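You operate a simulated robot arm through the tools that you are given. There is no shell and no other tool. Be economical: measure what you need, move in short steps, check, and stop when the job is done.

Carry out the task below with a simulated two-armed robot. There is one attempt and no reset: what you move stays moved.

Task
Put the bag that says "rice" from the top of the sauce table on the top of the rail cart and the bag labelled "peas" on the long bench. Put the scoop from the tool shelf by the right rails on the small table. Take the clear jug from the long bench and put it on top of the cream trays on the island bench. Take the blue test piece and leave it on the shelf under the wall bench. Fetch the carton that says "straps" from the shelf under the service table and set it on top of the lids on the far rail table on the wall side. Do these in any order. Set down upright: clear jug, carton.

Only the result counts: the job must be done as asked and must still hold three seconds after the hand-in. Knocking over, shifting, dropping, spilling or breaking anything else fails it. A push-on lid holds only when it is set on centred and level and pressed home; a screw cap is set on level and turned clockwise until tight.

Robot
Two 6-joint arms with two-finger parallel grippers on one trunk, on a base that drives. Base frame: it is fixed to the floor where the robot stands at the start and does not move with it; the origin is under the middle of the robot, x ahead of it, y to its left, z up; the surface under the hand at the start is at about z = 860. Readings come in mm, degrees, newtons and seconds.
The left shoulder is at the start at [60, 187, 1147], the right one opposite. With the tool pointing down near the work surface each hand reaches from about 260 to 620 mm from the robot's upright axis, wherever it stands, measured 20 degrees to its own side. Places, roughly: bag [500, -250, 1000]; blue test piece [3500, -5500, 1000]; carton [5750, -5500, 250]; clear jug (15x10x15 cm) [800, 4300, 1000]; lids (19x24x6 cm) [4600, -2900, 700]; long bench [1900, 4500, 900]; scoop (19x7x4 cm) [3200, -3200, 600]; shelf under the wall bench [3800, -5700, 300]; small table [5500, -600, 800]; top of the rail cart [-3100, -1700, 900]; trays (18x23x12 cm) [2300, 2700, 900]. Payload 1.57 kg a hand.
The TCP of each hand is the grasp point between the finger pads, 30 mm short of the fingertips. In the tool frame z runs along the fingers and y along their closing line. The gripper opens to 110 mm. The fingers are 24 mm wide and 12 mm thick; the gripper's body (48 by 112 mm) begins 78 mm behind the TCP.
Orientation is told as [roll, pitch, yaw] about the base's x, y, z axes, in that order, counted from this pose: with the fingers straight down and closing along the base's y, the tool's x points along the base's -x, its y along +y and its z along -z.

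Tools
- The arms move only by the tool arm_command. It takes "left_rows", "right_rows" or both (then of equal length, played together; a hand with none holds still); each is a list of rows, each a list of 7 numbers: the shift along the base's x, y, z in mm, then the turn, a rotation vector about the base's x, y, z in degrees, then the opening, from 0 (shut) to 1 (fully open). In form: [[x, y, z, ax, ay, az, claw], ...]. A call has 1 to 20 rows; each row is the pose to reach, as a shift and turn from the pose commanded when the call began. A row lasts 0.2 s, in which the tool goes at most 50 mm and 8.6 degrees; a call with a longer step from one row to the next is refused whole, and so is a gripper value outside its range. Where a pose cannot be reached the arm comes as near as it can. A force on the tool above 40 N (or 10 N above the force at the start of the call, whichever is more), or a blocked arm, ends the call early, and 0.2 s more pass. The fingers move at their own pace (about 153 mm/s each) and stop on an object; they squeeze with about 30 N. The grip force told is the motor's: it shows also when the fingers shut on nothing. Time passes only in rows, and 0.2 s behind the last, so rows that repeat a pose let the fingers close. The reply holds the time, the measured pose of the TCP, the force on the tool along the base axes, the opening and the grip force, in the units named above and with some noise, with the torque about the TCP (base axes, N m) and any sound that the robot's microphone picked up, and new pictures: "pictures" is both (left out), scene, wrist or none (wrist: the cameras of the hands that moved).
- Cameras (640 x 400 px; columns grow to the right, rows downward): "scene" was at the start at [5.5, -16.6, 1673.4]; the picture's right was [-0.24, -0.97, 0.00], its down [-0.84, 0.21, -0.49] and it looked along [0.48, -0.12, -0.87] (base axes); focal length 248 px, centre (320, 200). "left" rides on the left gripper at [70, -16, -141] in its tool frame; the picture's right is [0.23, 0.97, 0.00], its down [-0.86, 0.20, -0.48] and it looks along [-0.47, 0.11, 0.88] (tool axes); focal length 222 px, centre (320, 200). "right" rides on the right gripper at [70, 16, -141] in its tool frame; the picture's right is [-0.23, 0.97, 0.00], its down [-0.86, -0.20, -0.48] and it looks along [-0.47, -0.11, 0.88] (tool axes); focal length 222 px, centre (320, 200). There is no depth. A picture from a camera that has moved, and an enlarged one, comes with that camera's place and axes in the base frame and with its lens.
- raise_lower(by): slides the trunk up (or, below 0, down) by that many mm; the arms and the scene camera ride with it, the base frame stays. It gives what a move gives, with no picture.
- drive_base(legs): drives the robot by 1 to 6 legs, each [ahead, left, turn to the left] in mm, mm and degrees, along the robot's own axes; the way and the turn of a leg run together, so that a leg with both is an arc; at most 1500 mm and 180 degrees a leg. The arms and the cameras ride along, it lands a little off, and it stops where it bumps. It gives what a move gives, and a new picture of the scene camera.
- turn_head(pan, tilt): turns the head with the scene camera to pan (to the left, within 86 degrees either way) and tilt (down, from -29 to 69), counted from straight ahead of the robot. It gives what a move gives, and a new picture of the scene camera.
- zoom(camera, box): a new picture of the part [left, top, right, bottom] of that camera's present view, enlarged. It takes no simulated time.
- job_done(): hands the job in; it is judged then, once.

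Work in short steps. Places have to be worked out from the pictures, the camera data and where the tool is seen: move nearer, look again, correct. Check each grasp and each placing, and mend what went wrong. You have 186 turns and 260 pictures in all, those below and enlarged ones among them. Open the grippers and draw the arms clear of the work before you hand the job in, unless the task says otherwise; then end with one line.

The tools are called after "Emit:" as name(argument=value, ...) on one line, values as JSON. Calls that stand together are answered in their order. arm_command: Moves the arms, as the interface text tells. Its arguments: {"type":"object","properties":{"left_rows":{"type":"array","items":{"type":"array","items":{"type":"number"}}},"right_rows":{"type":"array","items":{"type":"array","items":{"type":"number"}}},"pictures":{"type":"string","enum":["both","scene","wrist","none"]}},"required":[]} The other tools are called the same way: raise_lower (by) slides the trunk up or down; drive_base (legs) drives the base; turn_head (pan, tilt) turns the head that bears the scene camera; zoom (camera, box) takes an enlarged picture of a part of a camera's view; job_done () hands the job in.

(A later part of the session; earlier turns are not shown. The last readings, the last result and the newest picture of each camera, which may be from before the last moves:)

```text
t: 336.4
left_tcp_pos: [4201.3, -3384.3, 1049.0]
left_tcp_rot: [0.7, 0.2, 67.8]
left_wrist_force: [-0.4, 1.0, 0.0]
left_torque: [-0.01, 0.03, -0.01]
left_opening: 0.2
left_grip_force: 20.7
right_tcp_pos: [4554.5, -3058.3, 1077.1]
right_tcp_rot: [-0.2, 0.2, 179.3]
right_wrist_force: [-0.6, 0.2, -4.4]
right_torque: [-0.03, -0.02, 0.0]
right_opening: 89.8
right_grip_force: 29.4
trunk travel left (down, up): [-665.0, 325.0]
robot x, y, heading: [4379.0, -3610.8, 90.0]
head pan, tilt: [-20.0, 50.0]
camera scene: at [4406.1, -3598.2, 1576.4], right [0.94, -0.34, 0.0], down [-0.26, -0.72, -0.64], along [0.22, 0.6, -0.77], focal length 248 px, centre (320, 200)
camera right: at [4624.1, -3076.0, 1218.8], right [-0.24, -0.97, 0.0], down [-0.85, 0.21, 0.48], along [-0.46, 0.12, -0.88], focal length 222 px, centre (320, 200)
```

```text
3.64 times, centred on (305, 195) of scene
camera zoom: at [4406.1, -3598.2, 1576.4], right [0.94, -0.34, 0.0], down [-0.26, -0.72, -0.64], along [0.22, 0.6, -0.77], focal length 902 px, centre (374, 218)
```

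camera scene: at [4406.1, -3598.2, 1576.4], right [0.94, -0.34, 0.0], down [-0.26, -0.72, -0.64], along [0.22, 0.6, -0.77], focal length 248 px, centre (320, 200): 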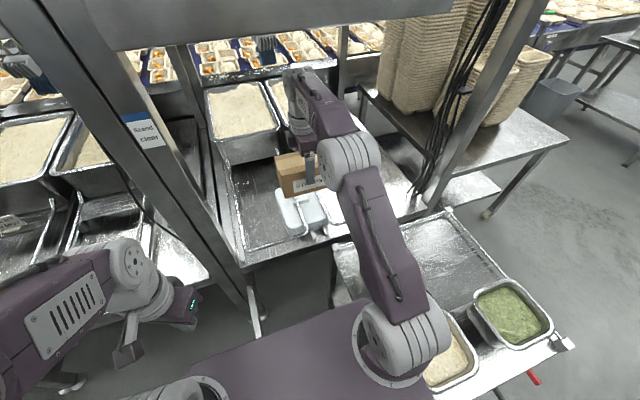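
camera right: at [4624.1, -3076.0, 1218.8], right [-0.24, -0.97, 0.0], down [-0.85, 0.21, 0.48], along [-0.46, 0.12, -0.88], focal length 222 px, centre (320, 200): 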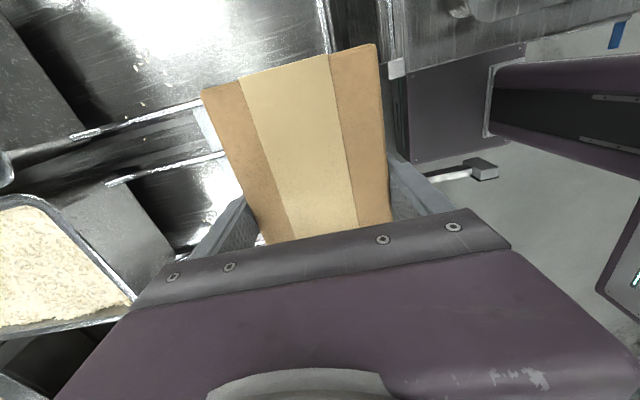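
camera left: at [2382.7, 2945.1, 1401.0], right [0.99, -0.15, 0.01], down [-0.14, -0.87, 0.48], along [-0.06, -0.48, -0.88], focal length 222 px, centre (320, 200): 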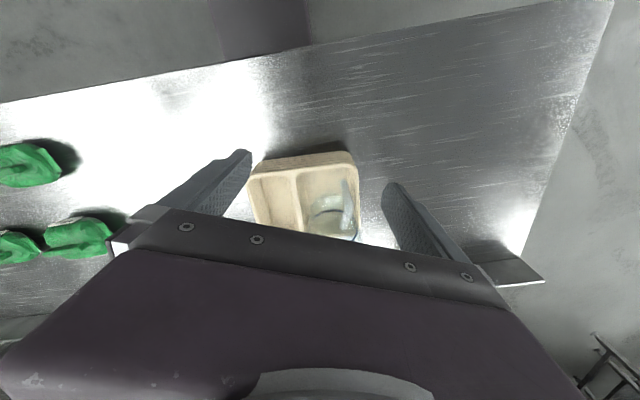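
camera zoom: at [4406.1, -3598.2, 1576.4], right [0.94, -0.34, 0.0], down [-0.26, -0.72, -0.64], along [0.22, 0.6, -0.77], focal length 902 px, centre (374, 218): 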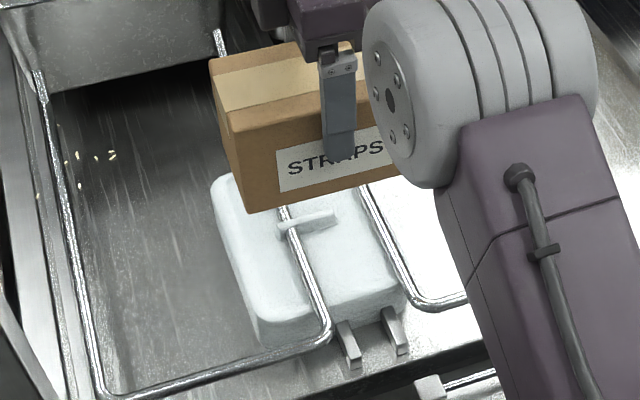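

I move to y=-3015 and lower to TCP≈880, then check before contact.

Emit:
arm_command(right_rows=[[0, 20, -30, 0, 0, 0, 0.6], [0, 43, -65, 0, 0, 0, 0.6], [0, 43, -105, 0, 0, 0, 0.6], [0, 43, -145, 0, 0, 0, 0.6], [0, 43, -175, 0, 0, 0, 0.6], [0, 43, -190, 0, 0, 0, 0.6]], pictures="scene")

Emit:
zoom(camera="scene", box=[260, 140, 350, 250])

```text
t: 337.8
left_tcp_pos: [4201.0, -3386.2, 1049.9]
left_tcp_rot: [0.8, 0.2, 67.9]
left_wrist_force: [0.4, 0.5, -0.6]
left_torque: [0.02, 0.02, -0.02]
left_opening: 0.0
left_grip_force: 21.5
right_tcp_pos: [4555.0, -3017.8, 885.7]
right_tcp_rot: [-0.3, 0.2, 179.4]
right_wrist_force: [0.4, 0.3, -4.1]
right_torque: [0.02, 0.0, 0.01]
right_opening: 90.1
right_grip_force: 29.9
right hand out of reach, approached as far as the arm can: row 2
trunk travel left (down, up): [-665.0, 325.0]
robot x, y, heading: [4377.4, -3612.8, 90.1]
head pan, tilt: [-20.0, 50.0]
camera scene: at [4406.3, -3600.1, 1576.4], right [0.94, -0.34, 0.0], down [-0.26, -0.72, -0.64], along [0.22, 0.6, -0.77], focal length 248 px, centre (320, 200)
```

scene: 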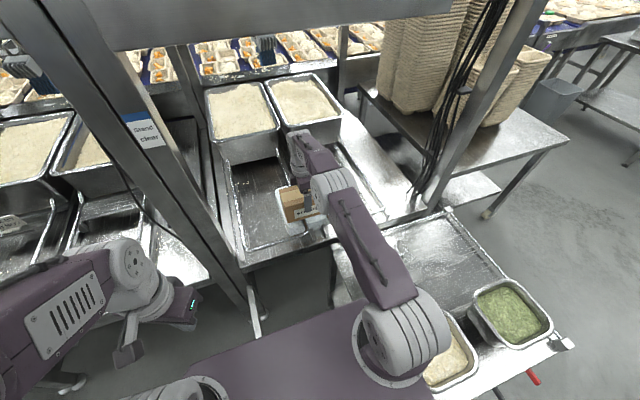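

```text
3.64 times, centred on (305, 195) of scene
camera zoom: at [4406.3, -3600.1, 1576.4], right [0.94, -0.34, 0.0], down [-0.26, -0.72, -0.64], along [0.22, 0.6, -0.77], focal length 902 px, centre (374, 218)
```

zoom: 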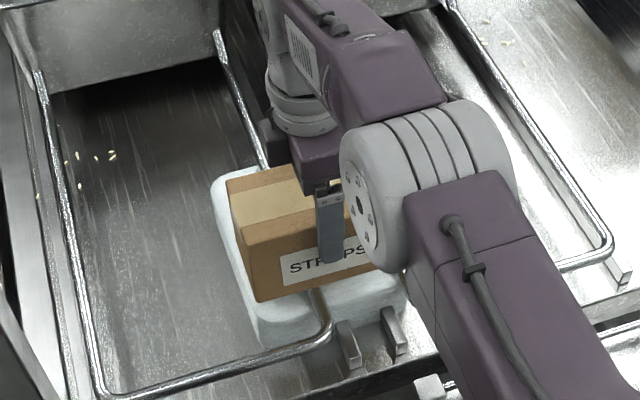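

Well placed over the front half of the lid. I lower slowly to contact.

Emit:
arm_command(right_rows=[[0, 0, -6, 0, 0, 0, 0.6], [0, 0, -12, 0, 0, 0, 0.6], [0, 0, -17, 0, 0, 0, 0.6], [0, 0, -22, 0, 0, 0, 0.6], [0, 0, -26, 0, 0, 0, 0.6], [0, 0, -30, 0, 0, 0, 0.6], [0, 0, -34, 0, 0, 0, 0.6], [0, 0, -38, 0, 0, 0, 0.6], [0, 0, -42, 0, 0, 0, 0.6], [0, 0, -46, 0, 0, 0, 0.6], [0, 0, -50, 0, 0, 0, 0.6]], pictures="scene")

Emit:
zoom(camera="scene", box=[260, 140, 350, 250])

```text
t: 340.2
left_tcp_pos: [4200.6, -3389.0, 1049.4]
left_tcp_rot: [0.8, 0.1, 67.8]
left_wrist_force: [-0.9, -0.4, 0.1]
left_torque: [0.03, 0.01, 0.02]
left_opening: 0.0
left_grip_force: 21.1
right_tcp_pos: [4555.7, -3018.4, 838.8]
right_tcp_rot: [-0.6, 0.2, 179.4]
right_wrist_force: [1.7, -0.1, 18.2]
right_torque: [-0.81, 0.31, 0.06]
right_opening: 89.8
right_grip_force: 30.2
trunk travel left (down, up): [-665.0, 325.0]
robot x, y, heading: [4380.2, -3614.1, 90.0]
head pan, tilt: [-20.0, 50.0]
camera scene: at [4405.7, -3604.4, 1576.8], right [0.94, -0.34, 0.0], down [-0.26, -0.72, -0.64], along [0.22, 0.61, -0.76], focal length 248 px, centre (320, 200)
```

scene: 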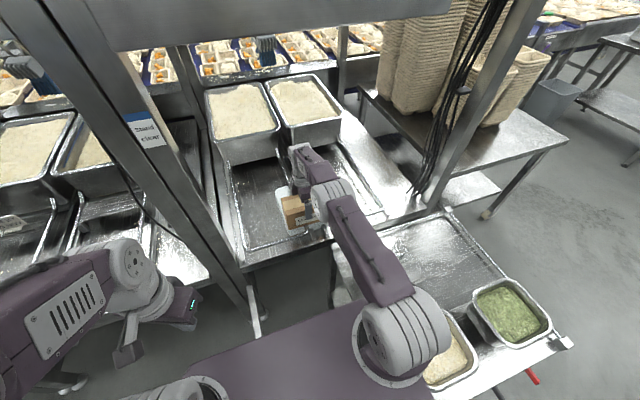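

```text
3.64 times, centred on (305, 195) of scene
camera zoom: at [4405.7, -3604.4, 1576.8], right [0.94, -0.34, 0.0], down [-0.26, -0.72, -0.64], along [0.22, 0.61, -0.76], focal length 902 px, centre (374, 218)
```

zoom: 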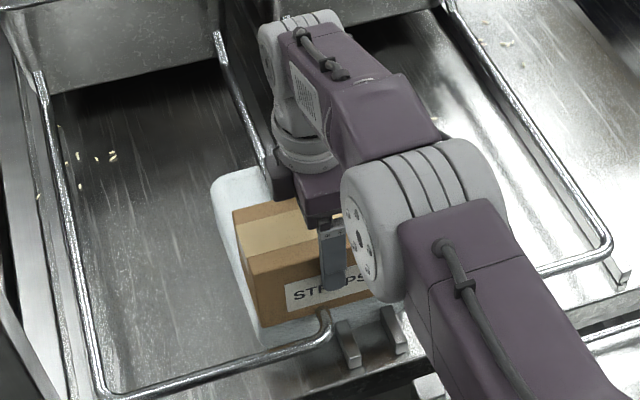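

Contact reached (≈22 N) with carton nearly level. I release gently and observe.

Emit:
arm_command(right_rows=[[0, 0, 2, 0, 0, 0, 0.84], [0, 0, 2, 0, 0, 0, 0.86], [0, 0, 2, 0, 0, 0, 0.9], [0, 0, 2, 0, 0, 0, 1], [0, 0, 2, 0, 0, 0, 1]], pictures="wrist")

Emit:
zoom(camera="scene", box=[260, 150, 350, 250])

```text
t: 341.4
left_tcp_pos: [4200.8, -3386.7, 1049.0]
left_tcp_rot: [0.7, 0.3, 67.8]
left_wrist_force: [-0.2, -0.8, -0.4]
left_torque: [-0.03, -0.01, -0.02]
left_opening: 0.0
left_grip_force: 21.4
right_tcp_pos: [4555.9, -3017.4, 839.9]
right_tcp_rot: [-0.3, 0.2, 179.5]
right_wrist_force: [-0.1, -0.3, -0.1]
right_torque: [0.01, 0.01, -0.01]
right_opening: 109.9
right_grip_force: 0.1
trunk travel left (down, up): [-665.0, 325.0]
robot x, y, heading: [4381.2, -3612.8, 89.8]
head pan, tilt: [-20.0, 50.0]
camera right: at [4624.9, -3034.8, 981.4], right [-0.24, -0.97, 0.0], down [-0.85, 0.21, 0.48], along [-0.46, 0.12, -0.88], focal length 222 px, centre (320, 200)
```

right: 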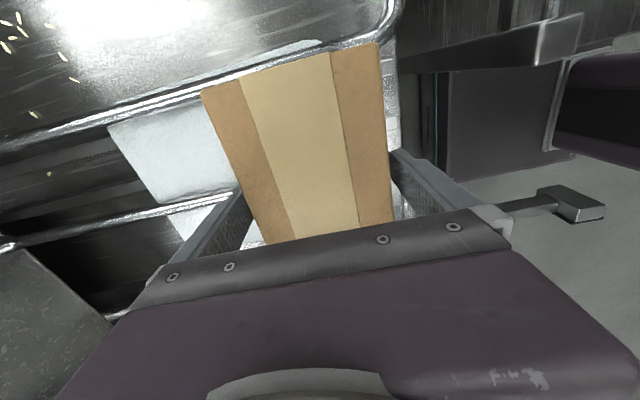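

```text
4.00 times, centred on (305, 200) of scene
camera zoom: at [4406.1, -3600.8, 1576.4], right [0.94, -0.34, 0.0], down [-0.26, -0.72, -0.64], along [0.22, 0.6, -0.77], focal length 993 px, centre (380, 200)
```

zoom: 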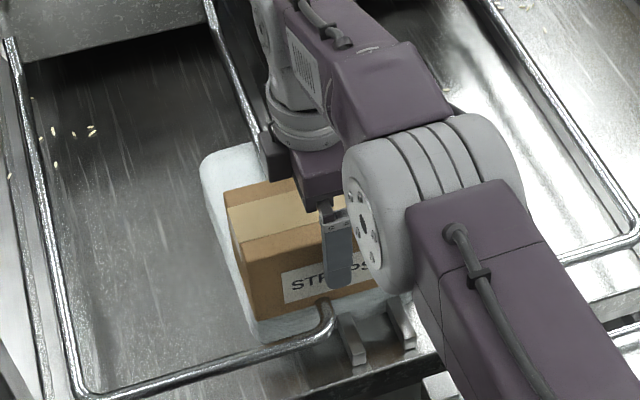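

The carton stands level without the grip. I rise straight up and look.

Emit:
arm_command(right_rows=[[0, 0, 15, 0, 0, 0, 1], [0, 0, 35, 0, 0, 0, 1], [0, 0, 70, 0, 0, 0, 1], [0, 0, 110, 0, 0, 0, 1], [20, -40, 130, 0, 0, 0, 1], [60, -60, 150, 0, 0, 0, 1], [100, -80, 160, 0, 0, 0, 1]], pictures="scene")

Emit:
zoom(camera="scene", box=[250, 150, 350, 250])

```text
t: 343.0
left_tcp_pos: [4201.5, -3385.8, 1049.5]
left_tcp_rot: [0.8, 0.3, 68.0]
left_wrist_force: [0.0, -0.2, 0.4]
left_torque: [0.02, 0.0, 0.01]
left_opening: 0.0
left_grip_force: 21.0
right_tcp_pos: [4656.8, -3098.7, 997.8]
right_tcp_rot: [-0.3, 0.1, 179.4]
right_wrist_force: [-0.1, 0.0, -0.5]
right_torque: [0.03, 0.01, 0.0]
right_opening: 110.3
right_grip_force: 0.0
trunk travel left (down, up): [-665.0, 325.0]
robot x, y, heading: [4379.6, -3614.2, 90.0]
head pan, tilt: [-20.0, 50.0]
camera scene: at [4407.4, -3601.6, 1576.3], right [0.94, -0.34, 0.0], down [-0.26, -0.72, -0.64], along [0.22, 0.6, -0.77], focal length 248 px, centre (320, 200)
```

scene: 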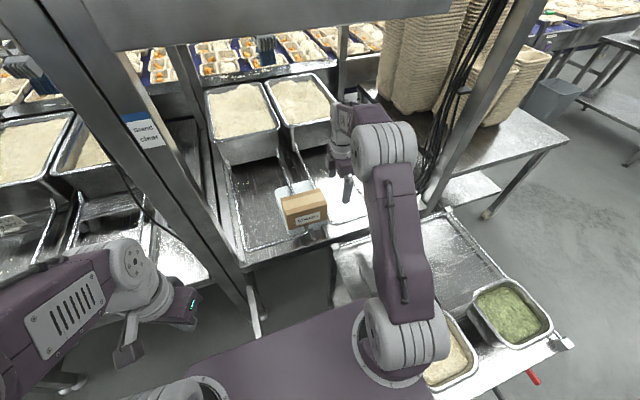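

```text
4.00 times, centred on (300, 200) of scene
camera zoom: at [4407.4, -3601.6, 1576.3], right [0.94, -0.34, 0.0], down [-0.26, -0.72, -0.64], along [0.22, 0.6, -0.77], focal length 993 px, centre (400, 200)
```

zoom: 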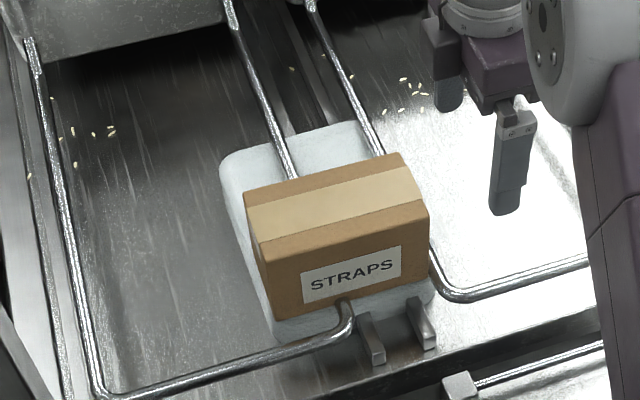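

The carton stands level on the lids. I back away, raise the trunk again, and turn to the wall bench for the blue test piece.

Emit:
drive_base(legs=[[-720, 0, 0], [0, 780, 0], [0, 0, 180]])

Emit:
raise_lower(by=110)

Emit:
turn_head(pan=0, tilt=25)

```text
t: 358.0
left_tcp_pos: [3789.2, -4542.7, 1048.6]
left_tcp_rot: [0.7, 0.2, -111.8]
left_wrist_force: [-1.0, -0.1, 0.0]
left_torque: [0.02, 0.02, -0.02]
left_opening: 0.0
left_grip_force: 21.0
right_tcp_pos: [3335.9, -4833.6, 997.4]
right_tcp_rot: [-0.1, 0.1, -0.3]
right_wrist_force: [-1.1, -0.2, 0.1]
right_torque: [0.0, -0.02, 0.01]
right_opening: 109.8
right_grip_force: 0.1
trunk travel left (down, up): [-665.0, 325.0]
robot x, y, heading: [3610.5, -4316.6, -90.0]
head pan, tilt: [-20.0, 50.0]
camera scene: at [3583.5, -4329.6, 1576.4], right [-0.94, 0.34, 0.0], down [0.26, 0.72, -0.64], along [-0.22, -0.6, -0.77], focal length 248 px, centre (320, 200)
```

scene: 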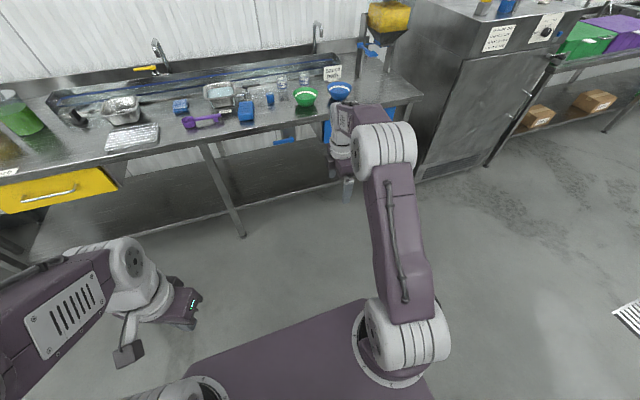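

```text
t: 359.5
left_tcp_pos: [3788.3, -4542.7, 1159.6]
left_tcp_rot: [0.7, 0.2, -111.8]
left_wrist_force: [0.8, 0.2, 0.2]
left_torque: [-0.01, -0.01, -0.03]
left_opening: 0.0
left_grip_force: 21.4
right_tcp_pos: [3336.4, -4834.0, 1106.6]
right_tcp_rot: [-0.2, 0.3, -0.3]
right_wrist_force: [0.0, -0.6, 0.4]
right_torque: [0.0, 0.0, 0.02]
right_opening: 109.8
right_grip_force: 0.1
trunk travel left (down, up): [-775.0, 215.0]
robot x, y, heading: [3604.7, -4318.1, -89.7]
head pan, tilt: [-20.0, 50.0]
```

```text
t: 360.4
left_tcp_pos: [3787.3, -4541.2, 1160.3]
left_tcp_rot: [0.6, 0.2, -111.8]
left_wrist_force: [0.5, -0.2, 0.1]
left_torque: [-0.02, -0.06, -0.03]
left_opening: 0.0
left_grip_force: 21.5
right_tcp_pos: [3334.7, -4834.5, 1107.7]
right_tcp_rot: [-0.2, 0.2, -0.2]
right_wrist_force: [0.2, -0.2, -0.1]
right_torque: [0.01, 0.02, -0.01]
right_opening: 110.1
right_grip_force: 0.1
trunk travel left (down, up): [-775.0, 215.0]
robot x, y, heading: [3612.3, -4318.6, -89.9]
head pan, tilt: [0.0, 25.0]
camera scene: at [3609.8, -4349.1, 1723.8], right [-1.0, 0.0, 0.0], down [0.0, 0.42, -0.91], along [0.0, -0.91, -0.42], focal length 248 px, centre (320, 200)
```

scene: 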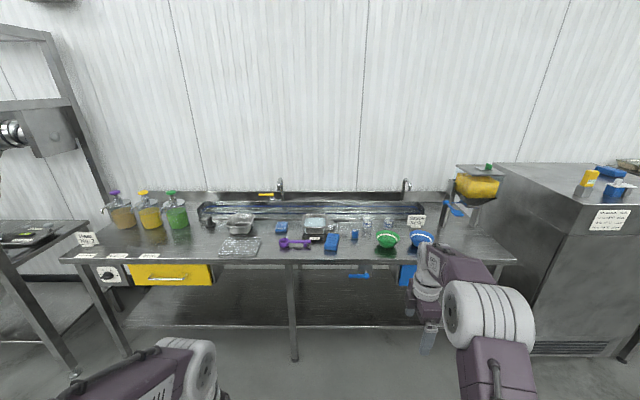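

Emit:
zoom(camera="scene", box=[260, 200, 440, 270])

```text
3.56 times, centred on (350, 235) of scene
camera zoom: at [3609.8, -4349.1, 1723.8], right [-1.0, 0.0, 0.0], down [0.0, 0.42, -0.91], along [0.0, -0.91, -0.42], focal length 882 px, centre (213, 76)
```

zoom: 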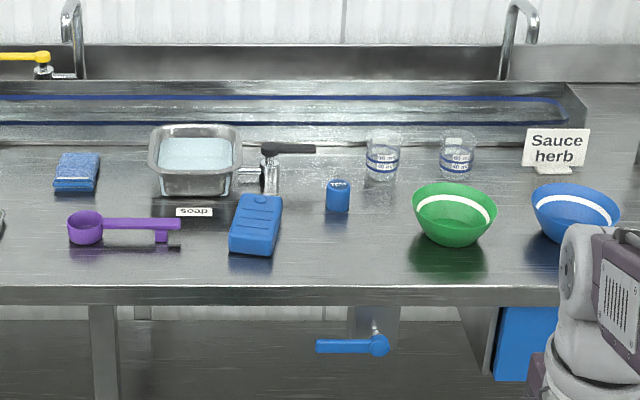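

Emit:
zoom(camera="scene", box=[310, 222, 370, 260])

```text
10.53 times, centred on (340, 241) of scene
camera zoom: at [3609.8, -4349.1, 1723.8], right [-1.0, 0.0, 0.0], down [0.0, 0.42, -0.91], along [0.0, -0.91, -0.42], focal length 2612 px, centre (110, -232)
```

zoom: 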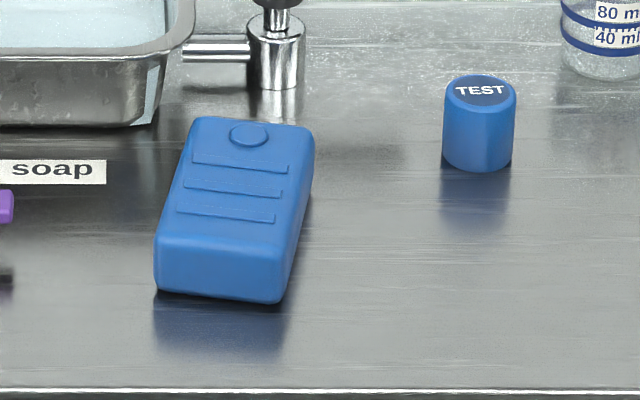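

The small cylinder marked "TEST" is the piece, about (3402,-5590) on a bench at z≈900. I drive in so the right hand can reach it.

Emit:
drive_base(legs=[[680, -20, 0]])

Emit:
arm_command(right_rows=[[20, 0, -20, 0, 0, 0, 0.7], [40, 0, -40, 0, 0, 0, 0.7], [55, 0, -55, 0, 0, 0, 0.7]], pictures="wrist")

```text
t: 364.1
left_tcp_pos: [3771.9, -5217.2, 1158.8]
left_tcp_rot: [0.7, 0.2, -111.6]
left_wrist_force: [-0.1, 0.3, -0.5]
left_torque: [0.02, 0.03, -0.02]
left_opening: 0.0
left_grip_force: 21.8
right_tcp_pos: [3321.2, -5511.6, 1107.0]
right_tcp_rot: [-0.2, 0.2, 0.0]
right_wrist_force: [-0.5, -1.1, -0.2]
right_torque: [-0.02, 0.02, 0.03]
right_opening: 109.9
right_grip_force: 0.1
trunk travel left (down, up): [-775.0, 215.0]
robot x, y, heading: [3591.5, -4994.1, -89.4]
head pan, tilt: [0.0, 25.0]
camera scene: at [3594.1, -5025.5, 1723.9], right [-1.0, -0.01, 0.0], down [0.0, 0.42, -0.91], along [0.01, -0.91, -0.42], focal length 248 px, centre (320, 200)
```

scene: 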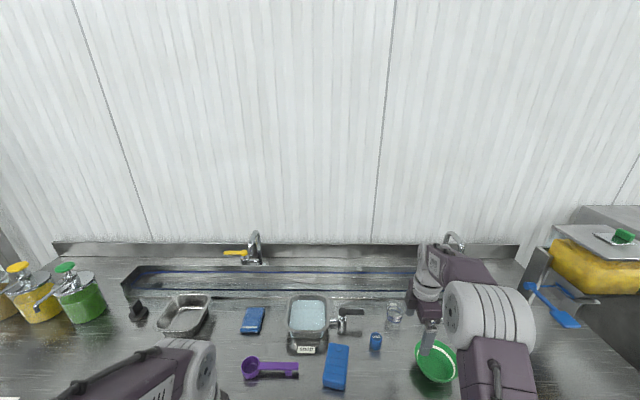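

```text
t: 364.9
left_tcp_pos: [3772.5, -5218.5, 1159.9]
left_tcp_rot: [0.7, 0.3, -111.6]
left_wrist_force: [1.4, 0.3, 1.2]
left_torque: [0.02, 0.0, 0.04]
left_opening: 0.1
left_grip_force: 21.4
right_tcp_pos: [3376.4, -5512.7, 1052.0]
right_tcp_rot: [-0.3, 0.2, -0.2]
right_wrist_force: [0.4, -0.9, 0.2]
right_torque: [0.01, 0.03, -0.02]
right_opening: 76.7
right_grip_force: 0.0
trunk travel left (down, up): [-775.0, 215.0]
robot x, y, heading: [3590.5, -4996.8, -89.4]
head pan, tilt: [0.0, 25.0]
camera right: at [3307.8, -5494.8, 1196.0], right [0.23, 0.97, 0.0], down [0.86, -0.2, 0.48], along [0.46, -0.11, -0.88], focal length 222 px, centre (320, 200)
```

right: 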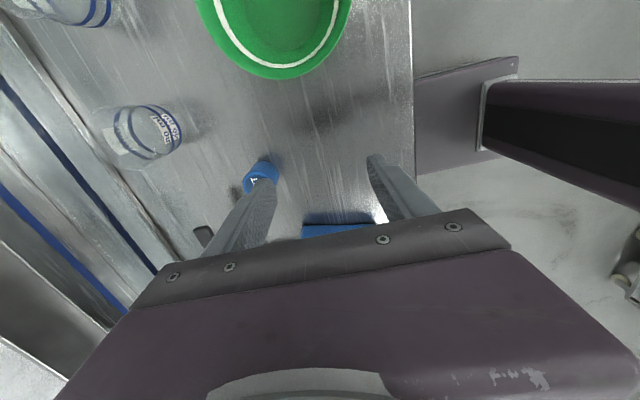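

Test piece ≈ (3393,-5587). I move over it at a safe height and check.

Emit:
arm_command(right_rows=[[8, -35, 0, 0, 0, 0, 0.7], [16, -74, 0, 0, 0, 0, 0.7], [16, -74, -30, 0, 0, 0, 0.7]], pictures="both")

```text
t: 365.7
left_tcp_pos: [3772.1, -5217.8, 1159.1]
left_tcp_rot: [0.7, 0.2, -111.6]
left_wrist_force: [0.6, -0.5, -0.5]
left_torque: [0.01, -0.02, -0.01]
left_opening: 0.0
left_grip_force: 21.0
right_tcp_pos: [3390.9, -5584.8, 1021.6]
right_tcp_rot: [-0.1, 0.1, -0.1]
right_wrist_force: [0.0, 0.1, 1.1]
right_torque: [-0.04, -0.01, 0.0]
right_opening: 77.2
right_grip_force: 0.1
trunk travel left (down, up): [-775.0, 215.0]
robot x, y, heading: [3593.9, -4995.2, -89.6]
head pan, tilt: [0.0, 25.0]
camera scene: at [3593.6, -5025.6, 1723.9], right [-1.0, -0.01, 0.0], down [0.0, 0.42, -0.91], along [0.01, -0.91, -0.42], focal length 248 px, centre (320, 200)
camera right: at [3322.8, -5567.8, 1165.0], right [0.23, 0.97, 0.0], down [0.86, -0.2, 0.48], along [0.46, -0.11, -0.88], focal length 222 px, centre (320, 200)
```

scene: 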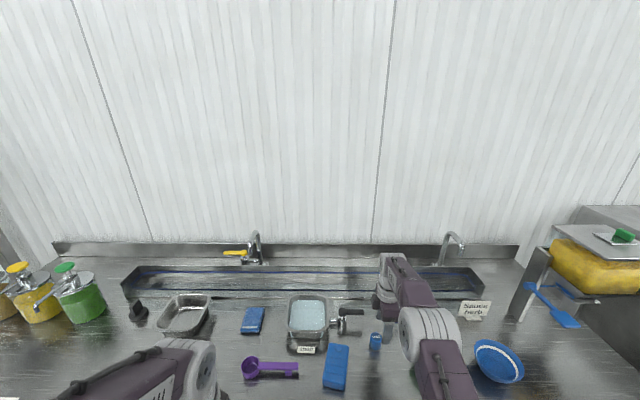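
right: 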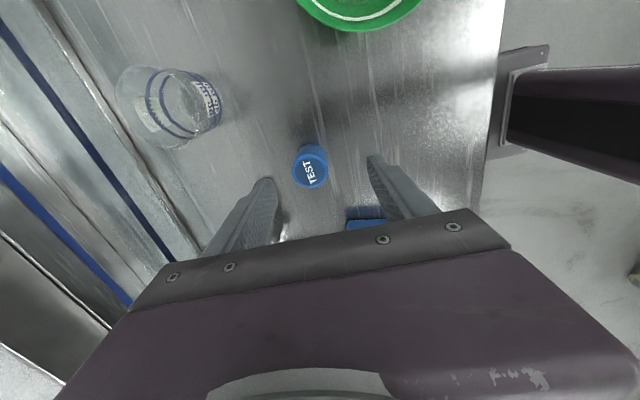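

Refined: (3405,-5596), top ≈ 940. I align, descend to TCP≈935 and close.

Emit:
arm_command(right_rows=[[14, -11, 0, 0, 0, 0, 0.7], [14, -11, -30, 0, 0, 0, 0.7], [14, -11, -60, 0, 0, 0, 0.7], [14, -11, -75, 0, 0, 0, 0.7], [14, -11, -86, 0, 0, 0, 0.7]], pictures="wrist")

```text
t: 366.9
left_tcp_pos: [3770.6, -5218.2, 1159.0]
left_tcp_rot: [0.7, 0.2, -111.6]
left_wrist_force: [-0.2, -0.4, 0.3]
left_torque: [0.0, -0.01, 0.0]
left_opening: 0.0
left_grip_force: 21.5
right_tcp_pos: [3405.8, -5592.6, 938.0]
right_tcp_rot: [-0.2, 0.2, 0.0]
right_wrist_force: [-0.9, -0.5, 0.2]
right_torque: [-0.03, -0.01, 0.03]
right_opening: 77.0
right_grip_force: 0.0
right hand out of reach, approached as far as the arm can: row 5
trunk travel left (down, up): [-775.0, 215.0]
robot x, y, heading: [3592.7, -4992.9, -89.5]
head pan, tilt: [0.0, 25.0]
camera right: at [3337.6, -5575.6, 1079.9], right [0.23, 0.97, 0.0], down [0.86, -0.2, 0.48], along [0.46, -0.11, -0.88], focal length 222 px, centre (320, 200)
```

right: 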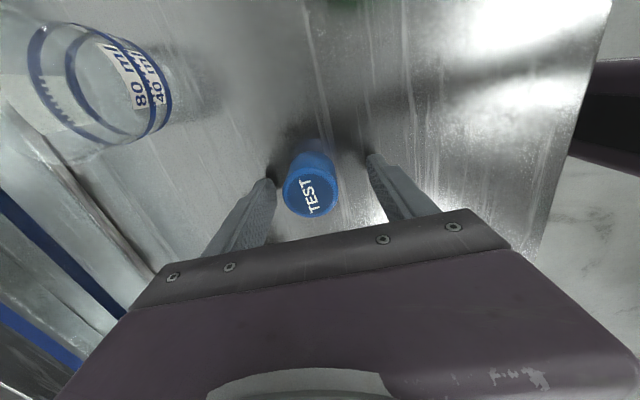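

Centered between the fingers; I close and lift.

Emit:
arm_command(right_rows=[[0, 0, 0, 0, 0, 0, 0.4], [0, 0, 0, 0, 0, 0, 0.2], [0, 0, 0, 0, 0, 0, 0.2], [0, 0, 0, 0, 0, 0, 0.2], [0, 5, 20, 0, 0, 0, 0.2], [0, 10, 50, 0, 0, 0, 0.2], [0, 30, 85, 0, 0, 0, 0.2]], pictures="wrist")

```text
t: 368.5
left_tcp_pos: [3772.5, -5217.6, 1160.3]
left_tcp_rot: [0.7, 0.1, -111.6]
left_wrist_force: [-0.1, -0.5, 0.4]
left_torque: [-0.03, 0.03, -0.03]
left_opening: 0.0
left_grip_force: 21.2
right_tcp_pos: [3406.0, -5561.2, 1019.8]
right_tcp_rot: [-0.4, 0.2, -0.1]
right_wrist_force: [-0.5, -0.1, -0.6]
right_torque: [-0.02, 0.01, -0.01]
right_opening: 38.9
right_grip_force: 30.3
trunk travel left (down, up): [-775.0, 215.0]
robot x, y, heading: [3591.7, -4993.5, -89.6]
head pan, tilt: [0.0, 25.0]
camera right: at [3336.9, -5544.2, 1163.4], right [0.23, 0.97, -0.01], down [0.86, -0.2, 0.48], along [0.46, -0.11, -0.88], focal length 222 px, centre (320, 200)
```

right: 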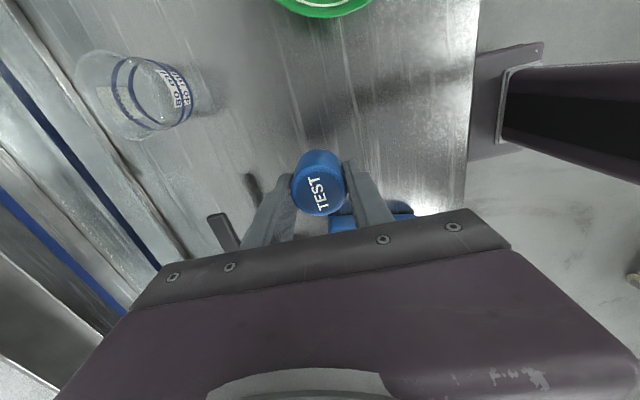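

Test piece held (39 mm). I raise, back off, lower the trunk and look at the shelf under the bench.

Emit:
arm_command(right_rows=[[0, 40, 25, 0, 0, 0, 0.2], [0, 80, 50, 0, 0, 0, 0.2], [0, 120, 75, 0, 0, 0, 0.2], [0, 160, 80, 0, 0, 0, 0.2]], pictures="none")

Emit:
drive_base(legs=[[-600, 0, 0]])

Emit:
raise_lower(by=-400)

Emit:
raise_lower(by=-370)

Emit:
turn_head(pan=0, tilt=30)

```text
t: 369.5
left_tcp_pos: [3772.8, -5216.4, 1159.5]
left_tcp_rot: [0.8, 0.0, -111.6]
left_wrist_force: [0.4, 1.0, 0.1]
left_torque: [-0.04, -0.04, 0.03]
left_opening: 0.0
left_grip_force: 20.9
right_tcp_pos: [3406.3, -5400.8, 1102.6]
right_tcp_rot: [-0.4, 0.2, -0.2]
right_wrist_force: [1.2, 0.6, -0.9]
right_torque: [-0.01, -0.03, 0.03]
right_opening: 38.8
right_grip_force: 29.8
trunk travel left (down, up): [-775.0, 215.0]
robot x, y, heading: [3590.5, -4993.3, -89.4]
head pan, tilt: [0.0, 25.0]
```

```text
t: 372.9
left_tcp_pos: [3767.8, -4606.4, 1160.4]
left_tcp_rot: [0.7, 0.2, -111.5]
left_wrist_force: [0.0, 0.1, 0.5]
left_torque: [0.02, 0.0, 0.05]
left_opening: 0.1
left_grip_force: 21.4
right_tcp_pos: [3403.2, -4791.4, 1102.7]
right_tcp_rot: [-0.2, 0.2, 0.2]
right_wrist_force: [-0.4, -0.3, -0.2]
right_torque: [-0.02, -0.01, -0.03]
right_opening: 38.6
right_grip_force: 30.1
trunk travel left (down, up): [-775.0, 215.0]
robot x, y, heading: [3585.2, -4382.6, -89.5]
head pan, tilt: [0.0, 25.0]
camera scene: at [3588.9, -4414.9, 1723.8], right [-1.0, -0.01, 0.0], down [0.0, 0.42, -0.91], along [0.01, -0.91, -0.42], focal length 248 px, centre (320, 200)
```

scene: 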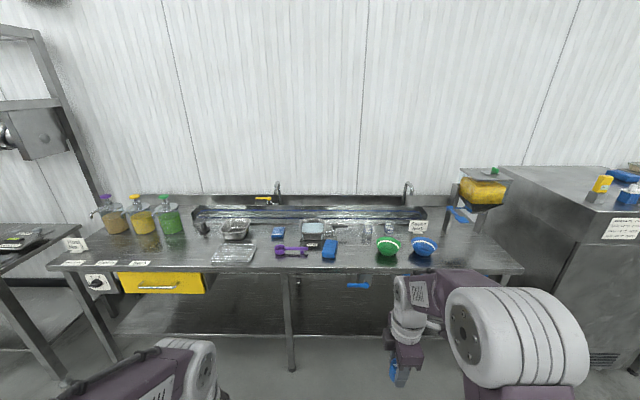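

```text
t: 376.8
left_tcp_pos: [3768.8, -4604.8, 759.5]
left_tcp_rot: [0.6, 0.2, -111.5]
left_wrist_force: [-0.1, 0.5, 0.1]
left_torque: [-0.03, 0.01, 0.01]
left_opening: 0.1
left_grip_force: 21.4
right_tcp_pos: [3401.7, -4789.8, 703.3]
right_tcp_rot: [-0.3, 0.2, 0.1]
right_wrist_force: [0.5, -0.4, -1.2]
right_torque: [0.02, 0.0, -0.01]
right_opening: 38.4
right_grip_force: 29.7
trunk travel left (down, up): [-375.0, 615.0]
robot x, y, heading: [3586.9, -4380.1, -89.2]
head pan, tilt: [0.0, 25.0]
```

```text
t: 380.4
left_tcp_pos: [3768.5, -4605.0, 389.1]
left_tcp_rot: [0.7, 0.2, -111.5]
left_wrist_force: [0.1, -0.3, -0.8]
left_torque: [0.0, 0.02, 0.01]
left_opening: 0.1
left_grip_force: 21.3
right_tcp_pos: [3402.5, -4791.1, 333.3]
right_tcp_rot: [-0.2, 0.2, 0.1]
right_wrist_force: [0.0, -0.5, -0.8]
right_torque: [0.0, 0.01, -0.01]
right_opening: 38.9
right_grip_force: 30.0
trunk travel left (down, up): [-5.0, 985.0]
robot x, y, heading: [3588.5, -4384.3, -89.6]
head pan, tilt: [0.0, 25.0]
```

```text
t: 381.0
left_tcp_pos: [3768.0, -4604.8, 388.5]
left_tcp_rot: [0.7, 0.2, -111.4]
left_wrist_force: [-0.3, 0.5, -0.4]
left_torque: [-0.02, -0.01, 0.0]
left_opening: 0.0
left_grip_force: 20.8
right_tcp_pos: [3402.4, -4790.3, 333.5]
right_tcp_rot: [-0.2, 0.3, 0.1]
right_wrist_force: [0.8, 0.1, -0.2]
right_torque: [0.0, 0.04, 0.01]
right_opening: 38.8
right_grip_force: 29.8
trunk travel left (down, up): [-5.0, 985.0]
robot x, y, heading: [3585.8, -4382.0, -89.6]
head pan, tilt: [0.0, 30.0]
camera scene: at [3588.9, -4412.0, 945.9], right [-1.0, -0.01, 0.0], down [0.0, 0.5, -0.87], along [0.01, -0.87, -0.5], focal length 248 px, centre (320, 200)
```

scene: 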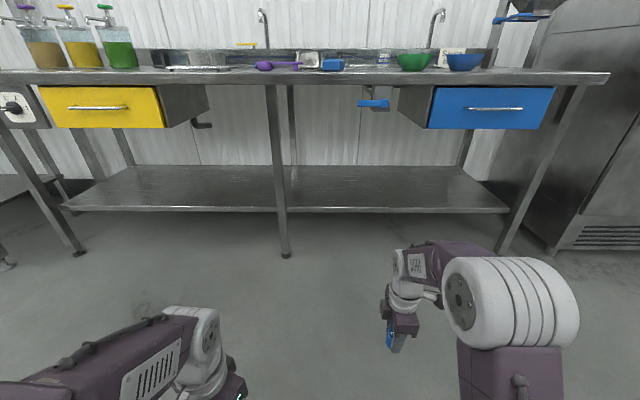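

The shelf (z≈294, front y≈-5430) is empty. I raise the hand a bit, drive in, and reach over the shelf at about (3480,-5530).

Emit:
arm_command(right_rows=[[0, 0, 40, 0, 0, 0, 0.2], [0, 0, 80, 0, 0, 0, 0.2], [0, 0, 100, 0, 0, 0, 0.2]], pictures="none")

Emit:
drive_base(legs=[[570, 75, 0]])

Emit:
arm_command(right_rows=[[0, -40, 0, 0, 0, 0, 0.2], [0, -80, 0, 0, 0, 0, 0.2], [0, -120, 0, 0, 0, 0, 0.2], [0, -160, -10, 0, 0, 0, 0.2], [0, -180, -50, 0, 0, 0, 0.2]], pictures="both")

```text
t: 381.8
left_tcp_pos: [3768.0, -4604.7, 389.4]
left_tcp_rot: [0.8, 0.2, -111.6]
left_wrist_force: [0.3, -0.4, -0.7]
left_torque: [-0.01, -0.02, 0.03]
left_opening: 0.0
left_grip_force: 21.0
right_tcp_pos: [3402.0, -4790.5, 432.7]
right_tcp_rot: [-0.3, 0.2, 0.1]
right_wrist_force: [0.3, 0.0, -1.1]
right_torque: [0.02, 0.0, 0.03]
right_opening: 38.6
right_grip_force: 29.9
trunk travel left (down, up): [-5.0, 985.0]
robot x, y, heading: [3588.5, -4379.7, -89.6]
head pan, tilt: [0.0, 30.0]
```

```text
t: 385.1
left_tcp_pos: [3849.0, -5174.3, 388.7]
left_tcp_rot: [0.8, 0.1, -111.5]
left_wrist_force: [-0.4, -0.1, -0.1]
left_torque: [-0.03, 0.01, 0.01]
left_opening: 0.2
left_grip_force: 21.3
right_tcp_pos: [3484.4, -5358.9, 432.5]
right_tcp_rot: [-0.2, 0.2, 0.0]
right_wrist_force: [0.0, -0.1, -0.6]
right_torque: [0.0, 0.01, 0.0]
right_opening: 38.5
right_grip_force: 30.0
trunk travel left (down, up): [-5.0, 985.0]
robot x, y, heading: [3670.1, -4947.7, -89.3]
head pan, tilt: [0.0, 30.0]
camera scene: at [3670.1, -4981.2, 945.9], right [-1.0, -0.01, 0.0], down [0.0, 0.5, -0.87], along [0.01, -0.87, -0.5], focal length 248 px, centre (320, 200)
```

scene: 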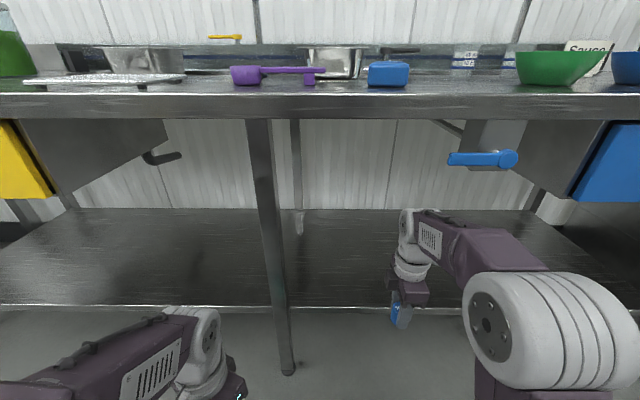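

```text
t: 386.3
left_tcp_pos: [3849.4, -5174.3, 389.4]
left_tcp_rot: [0.7, 0.2, -111.4]
left_wrist_force: [0.5, 0.4, 0.5]
left_torque: [0.01, 0.0, 0.0]
left_opening: 0.1
left_grip_force: 21.7
right_tcp_pos: [3482.3, -5531.4, 380.2]
right_tcp_rot: [0.0, 0.2, 0.0]
right_wrist_force: [0.7, -0.5, -0.7]
right_torque: [0.01, 0.0, 0.01]
right_opening: 38.7
right_grip_force: 29.9
right hand out of reach, approached as far as the arm can: row 5
trunk travel left (down, up): [-5.0, 985.0]
robot x, y, heading: [3668.9, -4952.2, -89.3]
head pan, tilt: [0.0, 30.0]
camera scene: at [3670.1, -4981.3, 945.9], right [-1.0, -0.01, 0.0], down [0.0, 0.5, -0.87], along [0.01, -0.87, -0.5], focal length 248 px, centre (320, 200)
camera right: at [3414.8, -5515.1, 522.3], right [0.23, 0.97, 0.0], down [0.86, -0.2, 0.48], along [0.46, -0.11, -0.88], focal length 222 px, centre (320, 200)
```

scene: 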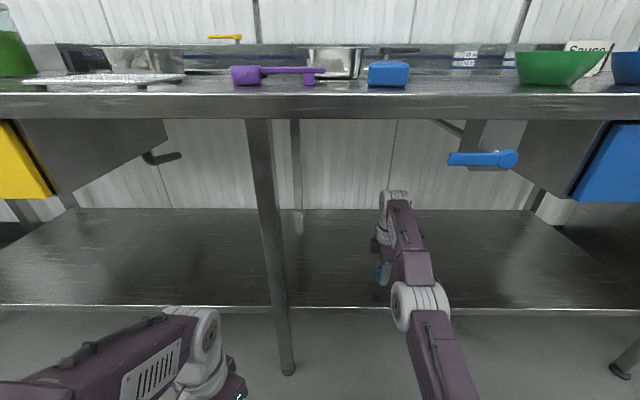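
right: 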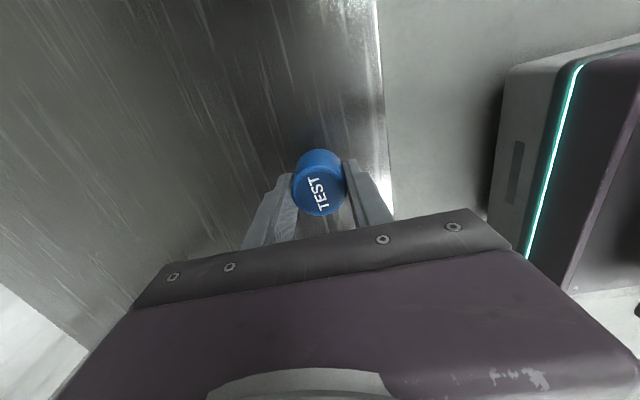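

The piece is about 63 mm inside the shelf's front edge. I lower slowly to contact.

Emit:
arm_command(right_rows=[[0, 3, -8, 0, 0, 0, 0.2], [0, 4, -16, 0, 0, 0, 0.2], [0, 5, -24, 0, 0, 0, 0.2], [0, 5, -30, 0, 0, 0, 0.2], [0, 5, -35, 0, 0, 0, 0.2], [0, 5, -40, 0, 0, 0, 0.2], [0, 5, -45, 0, 0, 0, 0.2], [0, 5, -50, 0, 0, 0, 0.2], [0, 5, -55, 0, 0, 0, 0.2], [0, 5, -60, 0, 0, 0, 0.2], [0, 5, -65, 0, 0, 0, 0.2], [0, 5, -70, 0, 0, 0, 0.2]], pictures="wrist")

```text
t: 388.6
left_tcp_pos: [3849.0, -5173.6, 389.7]
left_tcp_rot: [0.7, 0.0, -111.5]
left_wrist_force: [-0.8, 0.2, 0.1]
left_torque: [-0.01, -0.04, 0.0]
left_opening: 0.0
left_grip_force: 21.4
right_tcp_pos: [3483.7, -5542.8, 329.2]
right_tcp_rot: [-0.4, 0.2, 0.0]
right_wrist_force: [1.5, 10.3, 22.0]
right_torque: [0.91, -0.26, 0.02]
right_opening: 38.4
right_grip_force: 30.0
right hand out of reach, approached as far as the arm can: row 2, 3, 4, 5, 6, 7, 8, 9, 10, 11
trunk travel left (down, up): [-5.0, 985.0]
robot x, y, heading: [3667.8, -4950.1, -89.6]
head pan, tilt: [0.0, 30.0]
stopped in row 11 (right hand): the force on the tool passed its limit at 45 N (the readings are from after the stop); the commanded pose is now the measured one
camera right: at [3415.6, -5524.6, 473.1], right [0.23, 0.97, -0.01], down [0.86, -0.2, 0.48], along [0.46, -0.11, -0.88], focal length 222 px, centre (320, 200)
```

right: 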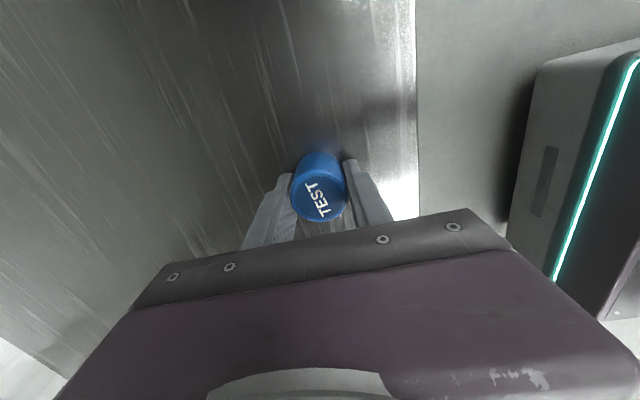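

Contact. I release, then rise and retract.

Emit:
arm_command(right_rows=[[0, 0, 1, 0, 0, 0, 0.4], [0, 0, 1, 0, 0, 0, 0.6], [0, 0, 1, 0, 0, 0, 0.7], [0, 0, 15, 0, 0, 0, 0.7], [0, 0, 45, 0, 0, 0, 0.7], [0, 3, 80, 0, 0, 0, 0.7], [0, 30, 105, 0, 0, 0, 0.7], [0, 70, 110, 0, 0, 0, 0.7]], pictures="wrist")

```text
t: 390.4
left_tcp_pos: [3849.4, -5174.3, 389.0]
left_tcp_rot: [0.7, 0.1, -111.5]
left_wrist_force: [-1.2, -0.9, -0.6]
left_torque: [-0.03, -0.02, 0.0]
left_opening: 0.0
left_grip_force: 21.5
right_tcp_pos: [3486.8, -5473.3, 437.7]
right_tcp_rot: [-0.3, 0.2, -0.1]
right_wrist_force: [-0.5, -0.7, -0.7]
right_torque: [0.03, -0.01, -0.01]
right_opening: 77.1
right_grip_force: 0.1
right hand out of reach, approached as far as the arm can: row 5, 6
trunk travel left (down, up): [-5.0, 985.0]
robot x, y, heading: [3668.8, -4953.6, -89.4]
head pan, tilt: [0.0, 30.0]
camera right: at [3417.0, -5455.3, 580.9], right [0.23, 0.97, -0.01], down [0.86, -0.2, 0.48], along [0.46, -0.11, -0.88], focal length 222 px, centre (320, 200)
```

right: 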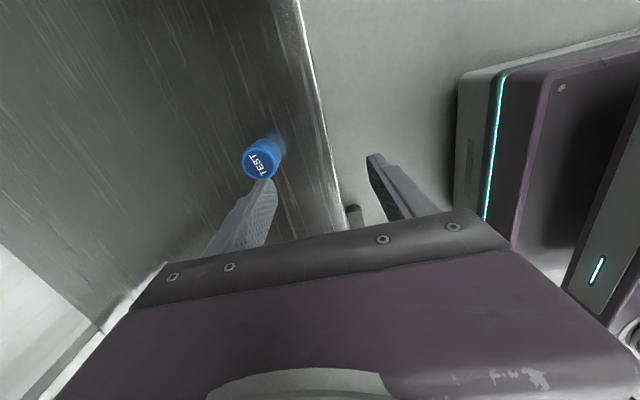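

The test piece stands on the shelf. I back out, raise the trunk and turn to the tool shelf for the scoop.

Emit:
drive_base(legs=[[-600, 0, 0]])

Emit:
raise_lower(by=400)

Emit:
drive_base(legs=[[0, 0, 180], [0, 300, 0]])

Emit:
turn_head(pan=0, tilt=35)

```text
t: 393.8
left_tcp_pos: [3843.5, -4573.6, 389.2]
left_tcp_rot: [0.7, 0.3, -111.7]
left_wrist_force: [-0.2, -0.4, -0.5]
left_torque: [0.0, 0.01, 0.01]
left_opening: 0.1
left_grip_force: 21.8
right_tcp_pos: [3479.5, -4869.8, 438.0]
right_tcp_rot: [-0.3, 0.2, -0.1]
right_wrist_force: [0.1, 0.4, -0.3]
right_torque: [-0.02, 0.0, 0.0]
right_opening: 76.7
right_grip_force: 0.1
trunk travel left (down, up): [-5.0, 985.0]
robot x, y, heading: [3662.3, -4349.3, -89.8]
head pan, tilt: [0.0, 30.0]
camera scene: at [3665.4, -4379.6, 945.9], right [-1.0, -0.01, 0.0], down [0.0, 0.5, -0.87], along [0.01, -0.87, -0.5], focal length 248 px, centre (320, 200)
```

scene: 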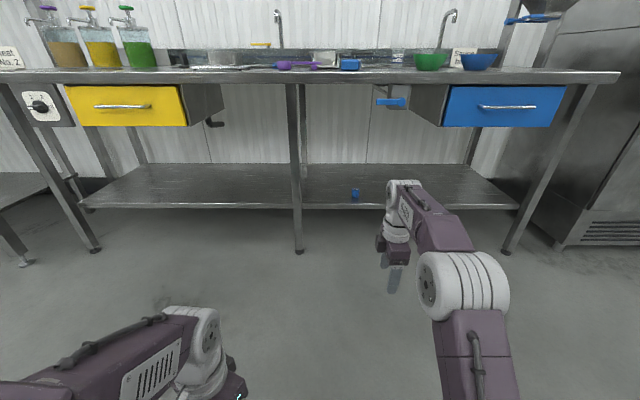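

```text
t: 397.6
left_tcp_pos: [3843.4, -4573.7, 788.8]
left_tcp_rot: [0.8, 0.2, -111.6]
left_wrist_force: [-0.2, -0.4, 0.1]
left_torque: [-0.01, -0.03, 0.02]
left_opening: 0.0
left_grip_force: 21.5
right_tcp_pos: [3479.3, -4869.3, 836.6]
right_tcp_rot: [-0.1, 0.1, -0.3]
right_wrist_force: [-0.1, 0.5, 0.8]
right_torque: [0.02, -0.03, 0.0]
right_opening: 76.9
right_grip_force: 0.0
trunk travel left (down, up): [-405.0, 585.0]
robot x, y, heading: [3663.3, -4348.3, -89.7]
head pan, tilt: [0.0, 30.0]
```

```text
t: 406.9
left_tcp_pos: [3199.1, -4107.9, 790.6]
left_tcp_rot: [0.7, 0.3, 66.1]
left_wrist_force: [0.8, -0.2, 0.8]
left_torque: [0.01, -0.02, 0.0]
left_opening: 0.0
left_grip_force: 21.3
right_tcp_pos: [3576.0, -3825.6, 837.4]
right_tcp_rot: [-0.2, 0.2, 177.7]
right_wrist_force: [0.4, -0.2, -0.2]
right_torque: [0.03, -0.03, 0.0]
right_opening: 77.0
right_grip_force: 0.1
trunk travel left (down, up): [-405.0, 585.0]
robot x, y, heading: [3366.1, -4337.5, 88.1]
head pan, tilt: [0.0, 30.0]
camera scene: at [3371.9, -4309.2, 1345.9], right [1.0, -0.03, 0.0], down [-0.02, -0.5, -0.87], along [0.03, 0.87, -0.5], focal length 248 px, centre (320, 200)
```

scene: 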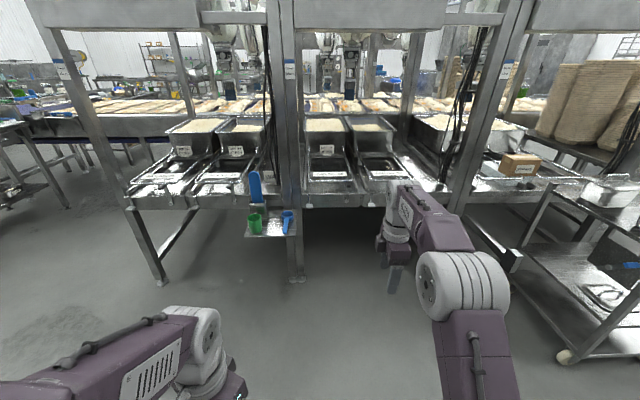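

```text
t: 407.6
left_tcp_pos: [3199.9, -4107.8, 789.4]
left_tcp_rot: [0.7, 0.2, 66.1]
left_wrist_force: [0.5, 0.6, -1.0]
left_torque: [-0.01, 0.0, 0.02]
left_opening: 0.2
left_grip_force: 21.1
right_tcp_pos: [3576.9, -3826.4, 838.1]
right_tcp_rot: [-0.2, 0.1, 177.6]
right_wrist_force: [0.1, -0.3, -0.2]
right_torque: [-0.01, -0.03, 0.0]
right_opening: 76.8
right_grip_force: 0.1
trunk travel left (down, up): [-405.0, 585.0]
robot x, y, heading: [3367.6, -4336.8, 88.2]
head pan, tilt: [0.0, 35.0]
camera scene: at [3373.0, -4311.6, 1338.1], right [1.0, -0.03, 0.0], down [-0.02, -0.57, -0.82], along [0.03, 0.82, -0.57], focal length 248 px, centre (320, 200)
```

scene: 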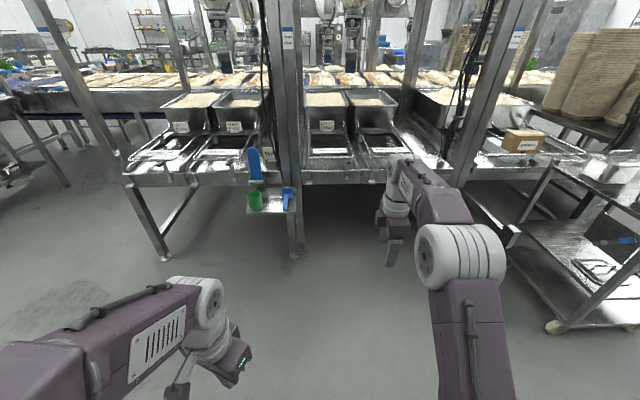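

Emit:
zoom(camera="scene", box=[230, 135, 320, 225])

```text
4.44 times, centred on (275, 180) of scene
camera zoom: at [3373.0, -4311.6, 1338.1], right [1.0, -0.03, 0.0], down [-0.02, -0.57, -0.82], along [0.03, 0.82, -0.57], focal length 1103 px, centre (520, 289)
```

zoom: 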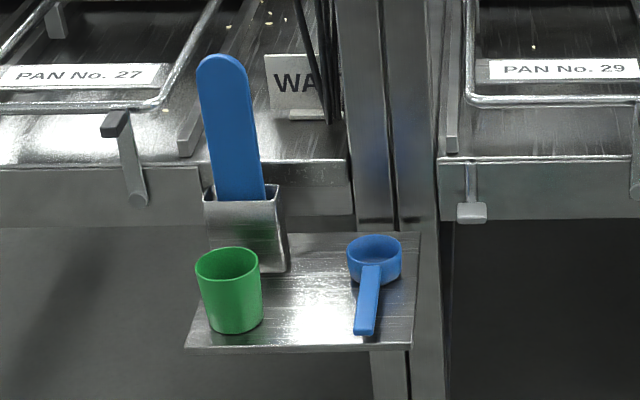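

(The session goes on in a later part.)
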